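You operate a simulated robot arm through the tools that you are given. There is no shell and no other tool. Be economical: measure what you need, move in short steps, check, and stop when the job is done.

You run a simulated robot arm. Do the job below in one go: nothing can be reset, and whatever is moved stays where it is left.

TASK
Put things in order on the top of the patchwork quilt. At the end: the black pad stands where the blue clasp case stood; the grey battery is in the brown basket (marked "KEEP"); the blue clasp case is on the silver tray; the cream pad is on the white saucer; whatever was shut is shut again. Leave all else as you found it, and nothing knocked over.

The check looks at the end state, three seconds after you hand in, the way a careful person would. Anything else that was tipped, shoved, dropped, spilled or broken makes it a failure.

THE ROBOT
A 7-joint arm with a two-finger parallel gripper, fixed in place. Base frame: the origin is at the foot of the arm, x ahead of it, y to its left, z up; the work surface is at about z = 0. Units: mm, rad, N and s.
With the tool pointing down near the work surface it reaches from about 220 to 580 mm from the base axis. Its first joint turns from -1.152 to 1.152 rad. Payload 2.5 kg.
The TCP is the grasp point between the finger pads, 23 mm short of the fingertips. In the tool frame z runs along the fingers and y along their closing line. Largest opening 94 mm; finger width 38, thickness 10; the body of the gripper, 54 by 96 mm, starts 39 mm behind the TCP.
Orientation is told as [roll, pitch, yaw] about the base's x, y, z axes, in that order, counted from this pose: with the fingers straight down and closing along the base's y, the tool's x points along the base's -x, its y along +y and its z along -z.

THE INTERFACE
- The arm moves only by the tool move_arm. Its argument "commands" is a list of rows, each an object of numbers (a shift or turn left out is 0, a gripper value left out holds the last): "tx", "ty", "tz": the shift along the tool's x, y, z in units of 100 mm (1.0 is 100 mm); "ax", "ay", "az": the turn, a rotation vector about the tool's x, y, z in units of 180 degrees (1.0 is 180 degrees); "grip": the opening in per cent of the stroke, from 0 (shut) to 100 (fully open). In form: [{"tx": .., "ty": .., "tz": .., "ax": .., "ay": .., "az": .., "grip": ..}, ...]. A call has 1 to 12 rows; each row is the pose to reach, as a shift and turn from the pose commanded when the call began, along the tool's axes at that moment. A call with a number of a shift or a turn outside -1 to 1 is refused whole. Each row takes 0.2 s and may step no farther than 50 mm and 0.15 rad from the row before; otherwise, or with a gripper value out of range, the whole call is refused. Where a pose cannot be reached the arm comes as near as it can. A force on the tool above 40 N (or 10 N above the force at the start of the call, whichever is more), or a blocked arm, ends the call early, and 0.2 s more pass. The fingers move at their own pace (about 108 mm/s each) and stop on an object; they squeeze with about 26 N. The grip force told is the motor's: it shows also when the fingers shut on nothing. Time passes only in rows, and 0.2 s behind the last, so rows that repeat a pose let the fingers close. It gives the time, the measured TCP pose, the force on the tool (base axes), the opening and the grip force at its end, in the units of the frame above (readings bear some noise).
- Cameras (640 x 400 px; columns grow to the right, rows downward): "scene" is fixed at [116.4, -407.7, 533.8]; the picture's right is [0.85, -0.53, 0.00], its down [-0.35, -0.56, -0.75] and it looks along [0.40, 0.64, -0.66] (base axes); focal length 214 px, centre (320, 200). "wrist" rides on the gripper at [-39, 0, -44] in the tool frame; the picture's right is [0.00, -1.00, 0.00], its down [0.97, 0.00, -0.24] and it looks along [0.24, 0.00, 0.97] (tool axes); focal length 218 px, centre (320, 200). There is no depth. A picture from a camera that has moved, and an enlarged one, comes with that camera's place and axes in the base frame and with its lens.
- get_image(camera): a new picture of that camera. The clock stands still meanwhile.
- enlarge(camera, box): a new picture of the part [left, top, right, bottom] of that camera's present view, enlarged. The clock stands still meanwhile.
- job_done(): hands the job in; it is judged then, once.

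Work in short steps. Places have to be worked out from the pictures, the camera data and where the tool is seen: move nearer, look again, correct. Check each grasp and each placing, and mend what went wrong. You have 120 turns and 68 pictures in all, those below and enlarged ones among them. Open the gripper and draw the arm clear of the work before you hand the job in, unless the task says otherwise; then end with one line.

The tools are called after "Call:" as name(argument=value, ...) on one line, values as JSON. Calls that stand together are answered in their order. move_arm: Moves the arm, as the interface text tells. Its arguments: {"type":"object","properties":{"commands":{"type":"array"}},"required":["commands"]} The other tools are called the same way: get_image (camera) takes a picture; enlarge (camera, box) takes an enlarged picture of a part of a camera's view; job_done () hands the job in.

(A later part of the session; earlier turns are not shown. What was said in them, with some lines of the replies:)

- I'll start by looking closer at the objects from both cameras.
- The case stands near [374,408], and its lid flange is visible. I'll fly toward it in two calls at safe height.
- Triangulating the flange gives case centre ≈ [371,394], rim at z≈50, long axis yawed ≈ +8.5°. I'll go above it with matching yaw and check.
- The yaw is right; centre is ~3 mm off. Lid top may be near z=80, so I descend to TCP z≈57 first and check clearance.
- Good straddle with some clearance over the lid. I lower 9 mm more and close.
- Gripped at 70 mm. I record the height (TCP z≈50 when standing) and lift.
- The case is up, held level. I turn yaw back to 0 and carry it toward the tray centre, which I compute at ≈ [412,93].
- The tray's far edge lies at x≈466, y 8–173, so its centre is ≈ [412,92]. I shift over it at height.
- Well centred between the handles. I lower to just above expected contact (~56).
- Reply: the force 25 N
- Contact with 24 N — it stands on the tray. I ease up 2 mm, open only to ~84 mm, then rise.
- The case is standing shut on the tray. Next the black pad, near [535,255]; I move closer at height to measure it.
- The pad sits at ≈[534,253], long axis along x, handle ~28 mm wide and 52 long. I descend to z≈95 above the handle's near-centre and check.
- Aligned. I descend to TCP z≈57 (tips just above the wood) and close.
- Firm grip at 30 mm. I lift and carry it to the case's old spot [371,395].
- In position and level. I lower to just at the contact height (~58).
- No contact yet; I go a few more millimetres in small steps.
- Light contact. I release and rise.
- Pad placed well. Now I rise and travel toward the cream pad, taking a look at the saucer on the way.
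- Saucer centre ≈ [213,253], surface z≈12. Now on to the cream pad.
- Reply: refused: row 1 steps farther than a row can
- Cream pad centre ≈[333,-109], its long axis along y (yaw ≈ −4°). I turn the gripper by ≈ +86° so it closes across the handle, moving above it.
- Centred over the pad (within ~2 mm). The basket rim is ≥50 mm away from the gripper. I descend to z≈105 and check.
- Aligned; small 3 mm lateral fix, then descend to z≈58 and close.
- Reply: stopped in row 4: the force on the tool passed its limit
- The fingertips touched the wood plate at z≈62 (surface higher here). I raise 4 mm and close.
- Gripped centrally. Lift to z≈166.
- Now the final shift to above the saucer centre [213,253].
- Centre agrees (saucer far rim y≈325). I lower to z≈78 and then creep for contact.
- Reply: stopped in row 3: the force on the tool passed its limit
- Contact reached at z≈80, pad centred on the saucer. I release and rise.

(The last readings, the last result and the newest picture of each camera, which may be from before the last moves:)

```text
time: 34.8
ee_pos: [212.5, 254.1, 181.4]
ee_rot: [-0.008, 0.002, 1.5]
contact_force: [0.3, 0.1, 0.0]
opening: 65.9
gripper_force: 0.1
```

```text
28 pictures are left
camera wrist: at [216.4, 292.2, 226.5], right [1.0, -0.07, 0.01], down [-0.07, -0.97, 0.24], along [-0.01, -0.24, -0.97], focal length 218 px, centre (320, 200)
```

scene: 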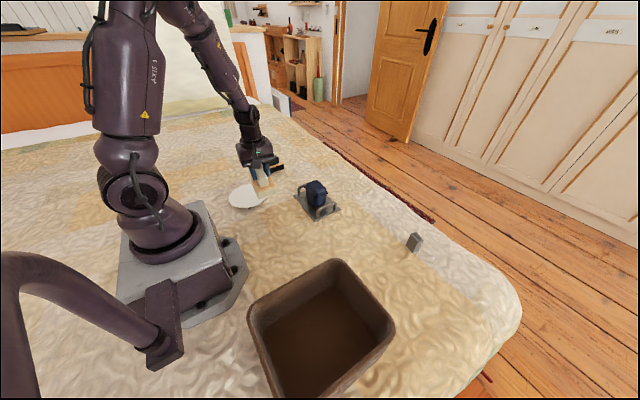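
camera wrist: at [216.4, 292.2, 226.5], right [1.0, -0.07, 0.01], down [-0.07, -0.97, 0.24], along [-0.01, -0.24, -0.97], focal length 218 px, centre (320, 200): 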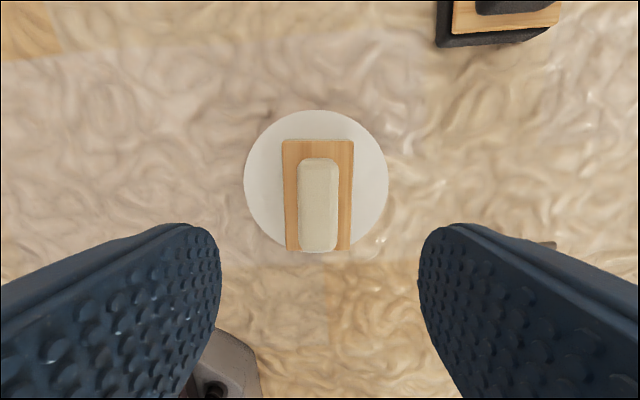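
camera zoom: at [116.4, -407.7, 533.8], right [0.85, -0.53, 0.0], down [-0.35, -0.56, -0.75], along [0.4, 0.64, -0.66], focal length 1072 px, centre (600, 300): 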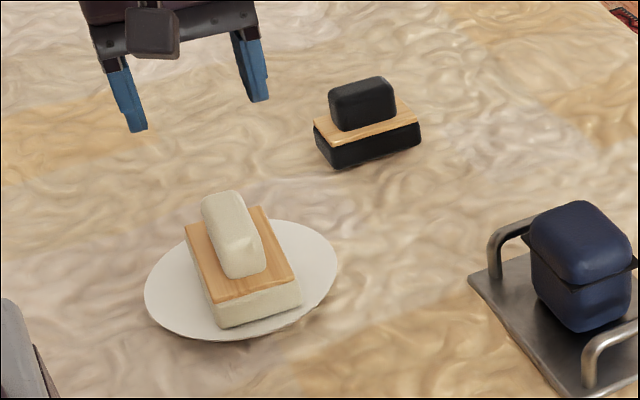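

Cream pad sits well on the saucer. Next I go up, turn back to yaw 0, and travel toward the battery near [549,-216].

Call:
move_arm(commands=[{"tz": -0.3}, {"az": 0.0435, "tz": -0.5}, {"az": 0.087, "tz": -0.6, "tx": 0.05, "ty": -0.1}, {"az": 0.1305, "tz": -0.6, "tx": 0.15, "ty": -0.2}, {"az": 0.174, "tz": -0.6, "tx": 0.25, "ty": -0.3}, {"az": 0.2175, "tz": -0.6, "tx": 0.35, "ty": -0.4}, {"az": 0.261, "tz": -0.6, "tx": 0.45, "ty": -0.5}, {"az": 0.3045, "tz": -0.6, "tx": 0.55, "ty": -0.6}, {"az": 0.348, "tz": -0.6, "tx": 0.65, "ty": -0.7}, {"az": 0.3915, "tz": -0.6, "tx": 0.75, "ty": -0.8}, {"az": 0.435, "tz": -0.6, "tx": 0.8, "ty": -0.9}, {"az": 0.477, "tz": -0.6, "tx": 0.85, "ty": -1.0}])

Call:
move_arm(commands=[{"tx": -0.25, "ty": -0.4}, {"tx": -0.5, "ty": -0.8}, {"tx": -0.6, "ty": -1.0, "grip": 100}])

Call:
move_arm(commands=[{"tx": -0.25, "ty": -0.4}, {"tx": -0.5, "ty": -0.8}, {"tx": -0.65, "ty": -1.0}])

Call:
move_arm(commands=[{"tx": -0.2, "ty": -0.4}, {"tx": -0.4, "ty": -0.8}, {"tx": -0.5, "ty": -1.0}])

Call:
get_image(camera="wrist")

```text
time: 37.4
ee_pos: [303.9, 160.5, 241.1]
ee_rot: [-0.001, -0.009, -0.002]
contact_force: [-0.5, 0.5, -0.5]
opening: 65.8
gripper_force: 0.1
```

```text
time: 38.2
ee_pos: [366.6, 58.0, 241.2]
ee_rot: [-0.003, -0.011, 0.0]
contact_force: [0.4, -0.3, 0.2]
opening: 93.9
gripper_force: 0.0
```

```text
time: 39.0
ee_pos: [428.6, -40.6, 243.2]
ee_rot: [0.0, -0.007, 0.001]
contact_force: [0.0, 0.0, 0.2]
opening: 94.0
gripper_force: 0.1
```

```text
time: 39.8
ee_pos: [476.8, -140.5, 243.0]
ee_rot: [-0.001, -0.009, -0.001]
contact_force: [-0.2, 0.0, -0.2]
opening: 94.1
gripper_force: 0.0
```

```text
27 pictures are left
camera wrist: at [516.8, -142.1, 289.0], right [0.0, -1.0, 0.0], down [-0.97, 0.0, 0.23], along [-0.23, 0.0, -0.97], focal length 218 px, centre (320, 200)
```

wrist: 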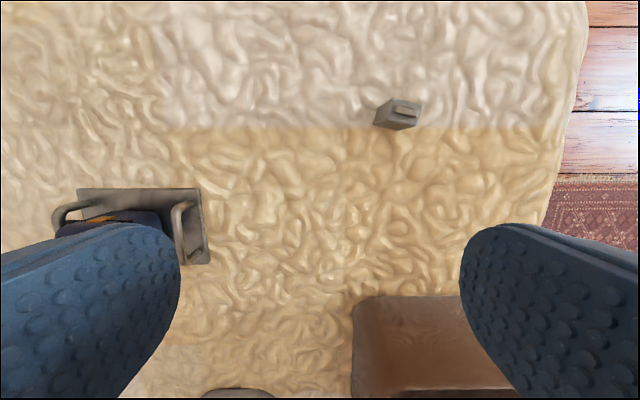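

Enlarging the battery to get its yaw and size.

Call:
enlarge(camera="wrist", box=[350, 80, 446, 140])

```text
6.67 times, centred on (398, 110) of wrist
camera zoom: at [516.8, -142.1, 289.0], right [0.0, -1.0, 0.0], down [-0.97, 0.0, 0.23], along [-0.23, 0.0, -0.97], focal length 1455 px, centre (-200, 800)
```

zoom: 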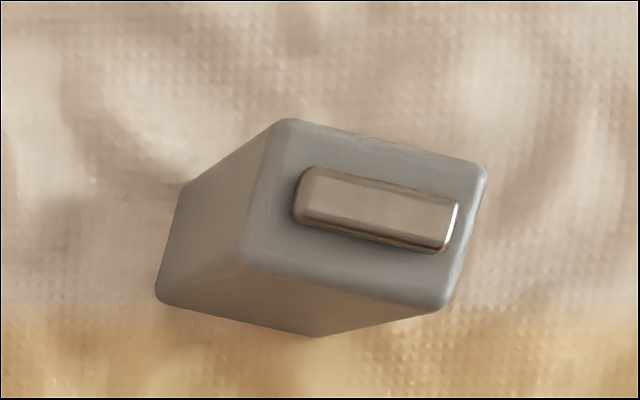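

Battery: top centre ≈[552,-227], ~55 mm tall, 32×21, long axis yawed ≈ −11°. I approach above with that yaw.

Call:
move_arm(commands=[{"tx": -0.2, "ty": -0.25, "tz": 0.25, "az": 0.031}, {"tx": -0.4, "ty": -0.5, "tz": 0.5, "az": 0.062}, {"tx": -0.55, "ty": -0.7, "tz": 0.75, "az": 0.062}, {"tx": -0.68, "ty": -0.86, "tz": 0.95, "az": 0.062}])

Call:
get_image(camera="wrist")

```text
time: 40.8
ee_pos: [546.3, -228.0, 150.2]
ee_rot: [0.001, -0.009, -0.195]
contact_force: [-0.2, 0.1, 0.2]
opening: 93.8
gripper_force: 0.0
```

```text
25 pictures are left
camera wrist: at [585.6, -236.4, 194.6], right [-0.2, -0.98, 0.0], down [-0.95, 0.19, 0.23], along [-0.23, 0.05, -0.97], focal length 218 px, centre (320, 200)
```

wrist: 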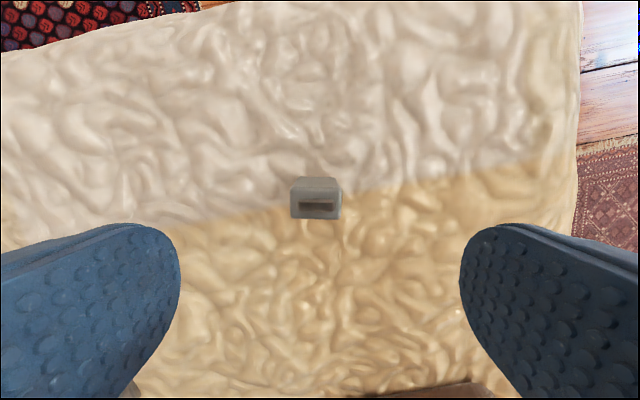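

Yaw matches; battery is 3 mm ahead and 2 mm to the left of TCP. I descend to z≈60 first.

Call:
move_arm(commands=[{"ty": 0.02, "tz": 0.35}, {"ty": 0.02, "tz": 0.65}, {"ty": 0.02, "tz": 0.88}])

Call:
get_image(camera="wrist")

Call:
enlarge(camera="scene", box=[360, 200, 456, 260])

```text
time: 41.6
ee_pos: [548.0, -226.5, 63.1]
ee_rot: [-0.001, -0.009, -0.196]
contact_force: [0.0, -0.4, 0.3]
opening: 94.0
gripper_force: 0.1
```

```text
24 pictures are left
camera wrist: at [587.3, -234.7, 105.9], right [-0.19, -0.98, 0.0], down [-0.95, 0.19, 0.23], along [-0.23, 0.05, -0.97], focal length 218 px, centre (320, 200)
```

wrist: 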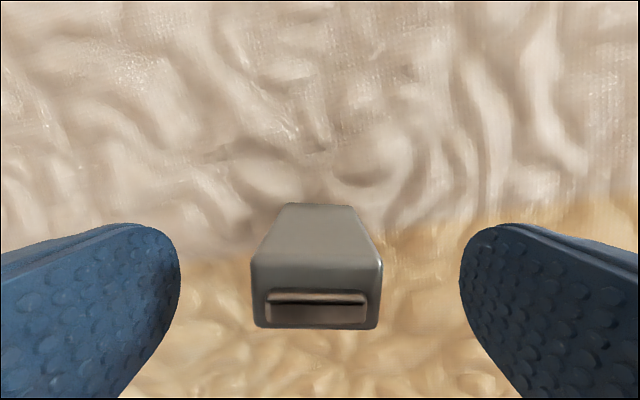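

```text
6.67 times, centred on (408, 230) of scene
camera zoom: at [116.4, -407.7, 533.8], right [0.85, -0.53, 0.0], down [-0.35, -0.56, -0.75], along [0.4, 0.64, -0.66], focal length 1430 px, centre (-267, 0)
```

zoom: 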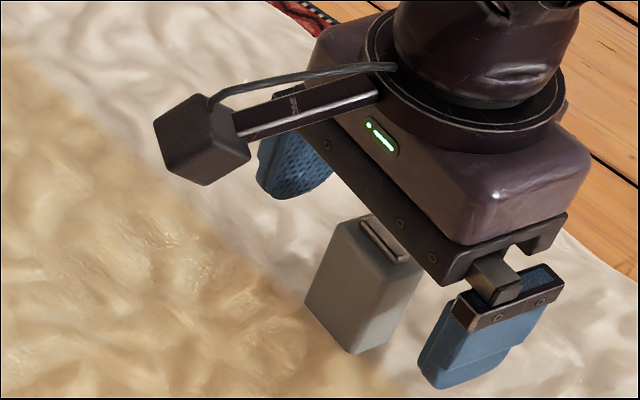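

Good straddle. I descend to z≈43 and close.

Call:
move_arm(commands=[{"tz": 0.1}, {"tz": 0.2}, {"tz": 0.2, "grip": 60}, {"tz": 0.2, "grip": 25}, {"tz": 0.2, "grip": 15}, {"tz": 0.2, "grip": 15}])

```text
time: 43.0
ee_pos: [546.7, -224.9, 40.3]
ee_rot: [0.0, -0.008, -0.196]
contact_force: [0.0, -0.1, 0.3]
opening: 33.7
gripper_force: 26.0
```

Gripped at 34 mm. Lift and look at the basket.

Call:
move_arm(commands=[{"tz": -0.3}, {"tz": -0.7}, {"tz": -1.0}])

Call:
move_arm(commands=[{"tz": -0.4, "tx": 0.2}, {"tz": -0.7, "tx": 0.5}, {"tz": -0.8, "tx": 0.9}])

Call:
get_image(camera="wrist")

Call:
get_image(camera="scene")

```text
time: 43.8
ee_pos: [547.5, -225.8, 140.0]
ee_rot: [0.0, -0.006, -0.196]
contact_force: [-0.4, -0.1, -1.1]
opening: 33.7
gripper_force: 26.2
```

```text
time: 44.6
ee_pos: [461.0, -205.4, 219.1]
ee_rot: [0.0, -0.009, -0.195]
contact_force: [-0.5, -0.2, -0.5]
opening: 33.5
gripper_force: 26.1
```

```text
22 pictures are left
camera wrist: at [501.4, -213.9, 262.5], right [-0.19, -0.98, 0.0], down [-0.95, 0.19, 0.23], along [-0.23, 0.05, -0.97], focal length 218 px, centre (320, 200)
```

wrist: 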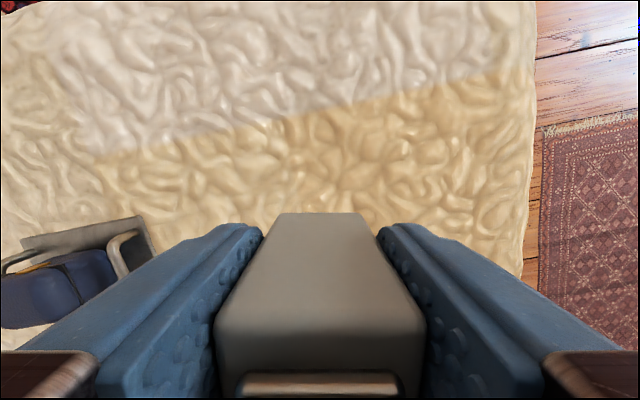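

```text
21 pictures are left
```

scene: 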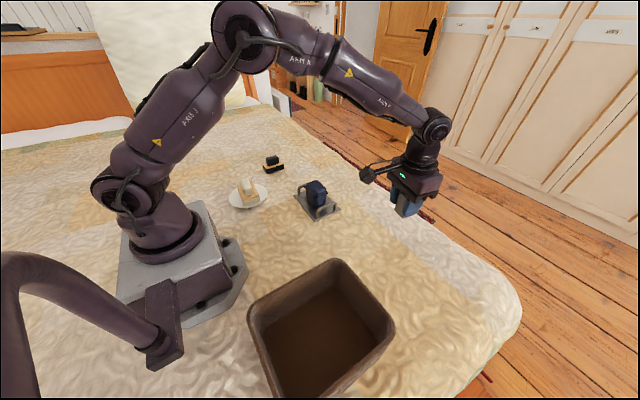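

Working through the views: basket rim ≈ z 125, x 93–290, y −364…−205; centre ≈ [191,-285]. I turn to yaw 0 and carry the battery toward it at height.

Call:
move_arm(commands=[{"tx": 0.4, "az": -0.031, "tz": -0.1}, {"tx": 0.8, "az": -0.062, "tz": -0.15}, {"tx": 1.0, "az": -0.062, "tz": -0.2}])

Call:
move_arm(commands=[{"tx": 0.4, "ty": -0.2}, {"tx": 0.8, "ty": -0.4}, {"tx": 1.0, "ty": -0.6}])

Call:
move_arm(commands=[{"tx": 0.35, "ty": -0.15}, {"tx": 0.75, "ty": -0.35}])

Call:
get_image(camera="wrist")

Call:
get_image(camera="scene")

```text
time: 45.4
ee_pos: [360.3, -188.2, 235.0]
ee_rot: [-0.002, -0.009, 0.0]
contact_force: [-0.5, -0.5, -0.7]
opening: 33.3
gripper_force: 26.2
```

```text
time: 46.2
ee_pos: [262.5, -246.0, 236.8]
ee_rot: [0.001, -0.01, 0.001]
contact_force: [0.2, 0.5, -0.7]
opening: 33.8
gripper_force: 25.9
```

```text
time: 46.8
ee_pos: [180.2, -282.9, 237.5]
ee_rot: [0.0, -0.009, 0.0]
contact_force: [-0.3, 0.3, -0.7]
opening: 33.5
gripper_force: 26.9
```

```text
20 pictures are left
camera wrist: at [221.2, -283.4, 282.1], right [0.0, -1.0, 0.0], down [-0.97, 0.0, 0.23], along [-0.23, 0.0, -0.97], focal length 218 px, centre (320, 200)
```

wrist: 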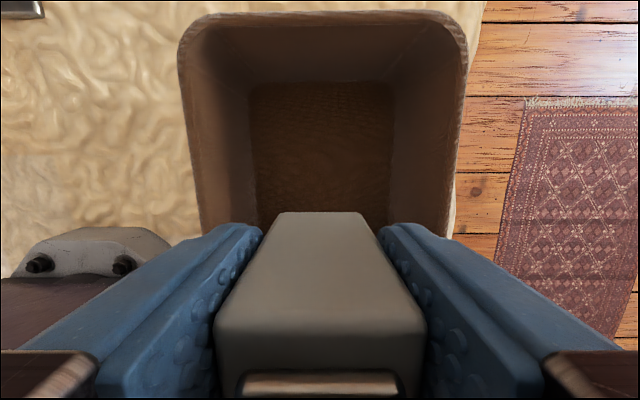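

```text
19 pictures are left
```

scene: 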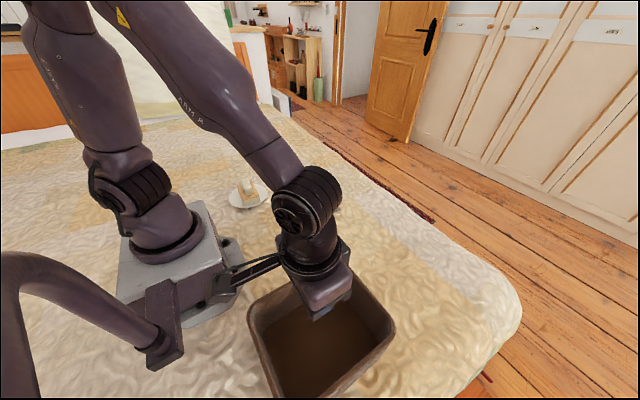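

The walls are vertical, inside y ≈ −203…−365, x up to ≈ 290; the gripper is centred. I lower in stages, shifting 12 mm to +x.

Call:
move_arm(commands=[{"tx": -0.12, "tz": 0.3}, {"tx": -0.12, "tz": 0.7}, {"tx": -0.12, "tz": 1.0}])

Call:
get_image(camera="scene")

Call:
get_image(camera="wrist")

```text
time: 47.6
ee_pos: [197.4, -281.0, 137.0]
ee_rot: [-0.001, -0.008, -0.001]
contact_force: [-0.2, 0.7, -1.4]
opening: 33.9
gripper_force: 25.8
```

```text
18 pictures are left
```

scene: 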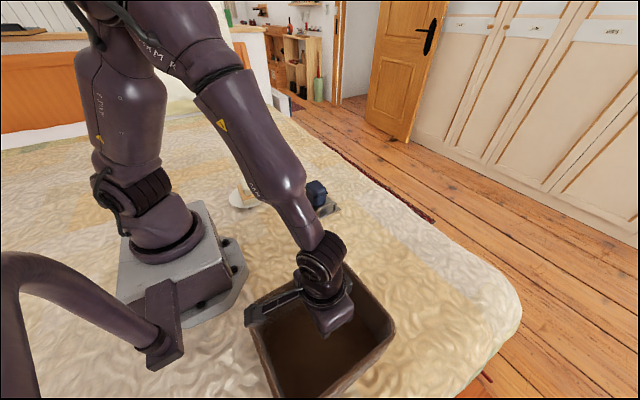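

```text
17 pictures are left
camera wrist: at [237.6, -281.8, 183.9], right [0.0, -1.0, 0.0], down [-0.97, 0.0, 0.23], along [-0.23, 0.0, -0.97], focal length 218 px, centre (320, 200)
```

wrist: 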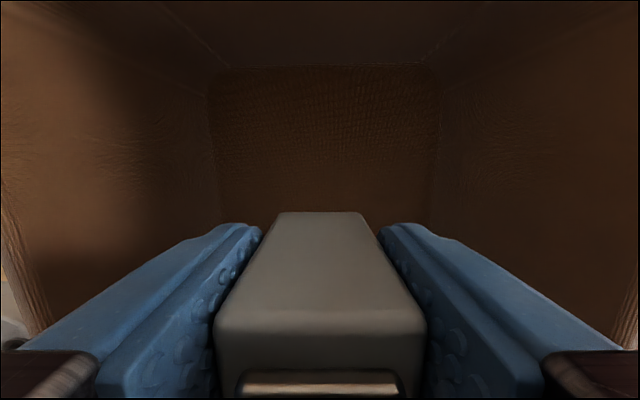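

The side block clears the rim by height, but I shift 25 mm to +x for margin and lower to z≈75.

Call:
move_arm(commands=[{"tx": -0.25}, {"tx": -0.25, "tz": 0.3}, {"tx": -0.25, "tz": 0.5}, {"tx": -0.25, "tz": 0.62}])

Call:
get_image(camera="scene")

Call:
get_image(camera="wrist")

```text
time: 48.6
ee_pos: [224.9, -282.4, 75.6]
ee_rot: [-0.002, -0.008, 0.0]
contact_force: [0.3, -0.1, -0.7]
opening: 33.5
gripper_force: 26.0
```

```text
16 pictures are left
```

scene: 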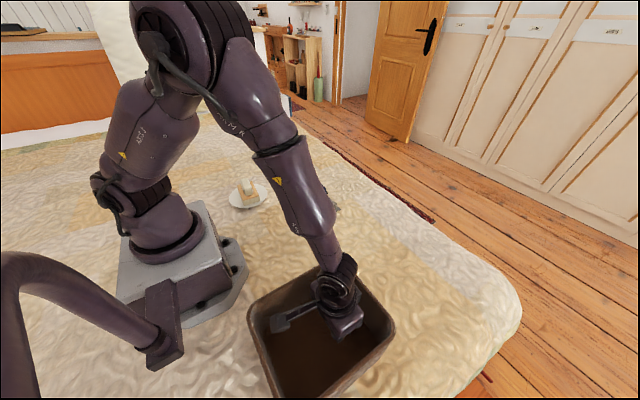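

```text
15 pictures are left
camera wrist: at [264.7, -283.9, 120.4], right [0.0, -1.0, 0.0], down [-0.97, 0.0, 0.23], along [-0.23, 0.0, -0.97], focal length 218 px, centre (320, 200)
```

wrist: 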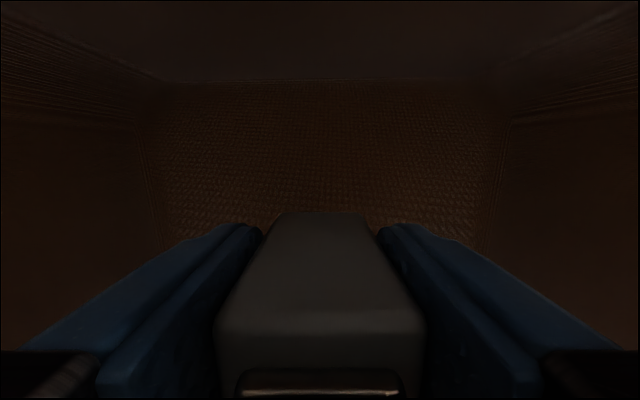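

Inside the basket, all clear. I creep down for contact.

Call:
move_arm(commands=[{"tz": 0.04}, {"tz": 0.08}, {"tz": 0.11}, {"tz": 0.14}, {"tz": 0.17}, {"tz": 0.2}, {"tz": 0.22}, {"tz": 0.24}, {"tz": 0.26}, {"tz": 0.28}, {"tz": 0.3}])

```text
time: 51.0
ee_pos: [224.0, -282.9, 47.0]
ee_rot: [-0.002, -0.01, -0.001]
contact_force: [-1.0, 6.2, 24.7]
opening: 33.7
gripper_force: 25.7
```

Contact (25 N) at z≈47: the battery stands on the basket floor. I ease 2 mm, release moderately, and rise straight out.

Call:
move_arm(commands=[{"tz": -0.02}, {"tz": -0.02, "grip": 45}, {"tz": -0.02, "grip": 65}, {"tz": -0.02, "grip": 65}, {"tz": -0.3, "grip": 65}, {"tz": -0.65, "grip": 65}, {"tz": -1.0, "grip": 65}])

Call:
move_arm(commands=[{"tz": -0.4}, {"tz": -0.8}, {"tz": -1.0}])

Call:
get_image(camera="wrist")

```text
time: 52.6
ee_pos: [222.0, -281.9, 147.4]
ee_rot: [0.0, -0.007, -0.001]
contact_force: [-0.1, 0.0, -0.2]
opening: 61.0
gripper_force: 0.1
```

```text
time: 53.4
ee_pos: [222.2, -282.9, 246.7]
ee_rot: [-0.001, -0.009, -0.001]
contact_force: [-1.0, -0.3, 0.3]
opening: 61.2
gripper_force: 0.0
```

```text
14 pictures are left
camera wrist: at [262.4, -283.7, 291.6], right [0.0, -1.0, 0.0], down [-0.97, 0.0, 0.23], along [-0.23, 0.0, -0.97], focal length 218 px, centre (320, 200)
```

wrist: 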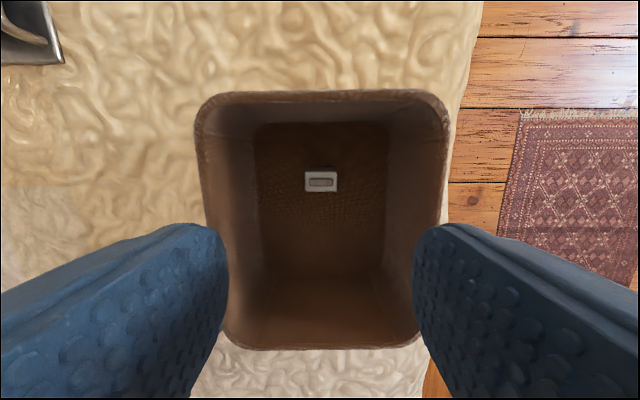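

The battery stands upright in the basket. I draw the arm up and away, then check the whole scene.

Call:
move_arm(commands=[{"tz": -0.4}, {"tz": -0.8}, {"tz": -1.0, "tx": -0.2, "ty": 0.3}, {"tz": -1.0, "tx": -0.5, "ty": 0.6}, {"tz": -1.0, "tx": -0.8, "ty": 0.95, "grip": 100}])

Call:
move_arm(commands=[{"ty": 0.45}, {"ty": 0.9}, {"ty": 1.0}])

Call:
get_image(camera="scene")

Call:
get_image(camera="wrist")

```text
time: 54.6
ee_pos: [302.3, -187.6, 346.1]
ee_rot: [-0.001, -0.009, 0.0]
contact_force: [-0.2, 0.1, 0.0]
opening: 94.1
gripper_force: 0.0
```

```text
time: 55.4
ee_pos: [299.0, -88.0, 346.7]
ee_rot: [-0.002, -0.009, -0.002]
contact_force: [-0.1, 0.4, -0.3]
opening: 94.1
gripper_force: 0.1
```

```text
13 pictures are left
```

scene: 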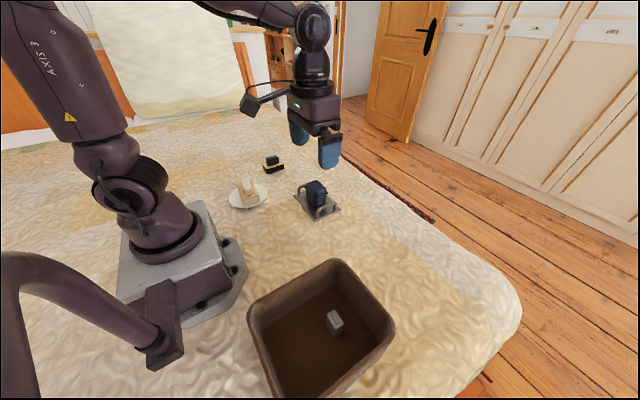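

```text
12 pictures are left
camera wrist: at [338.8, -88.6, 391.9], right [0.0, -1.0, 0.0], down [-0.97, 0.0, 0.23], along [-0.23, 0.0, -0.97], focal length 218 px, centre (320, 200)
```

wrist: 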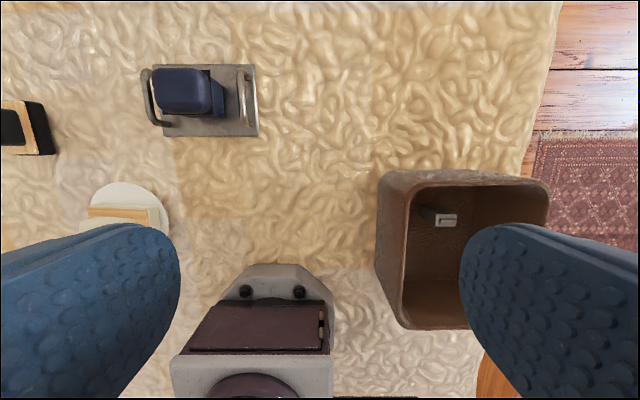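

Everything stands where it should, the case is shut, the gripper is open and the arm is clear, so I hand in.

Call:
job_done()

```text
The job is handed in.
```

The job is handed in. The black pad stands where the blue clasp case was, the case is shut on the silver tray, the cream pad is on the white saucer, and the grey battery stands upright in the brown basket. The last pictures showed nothing tipped or knocked over.
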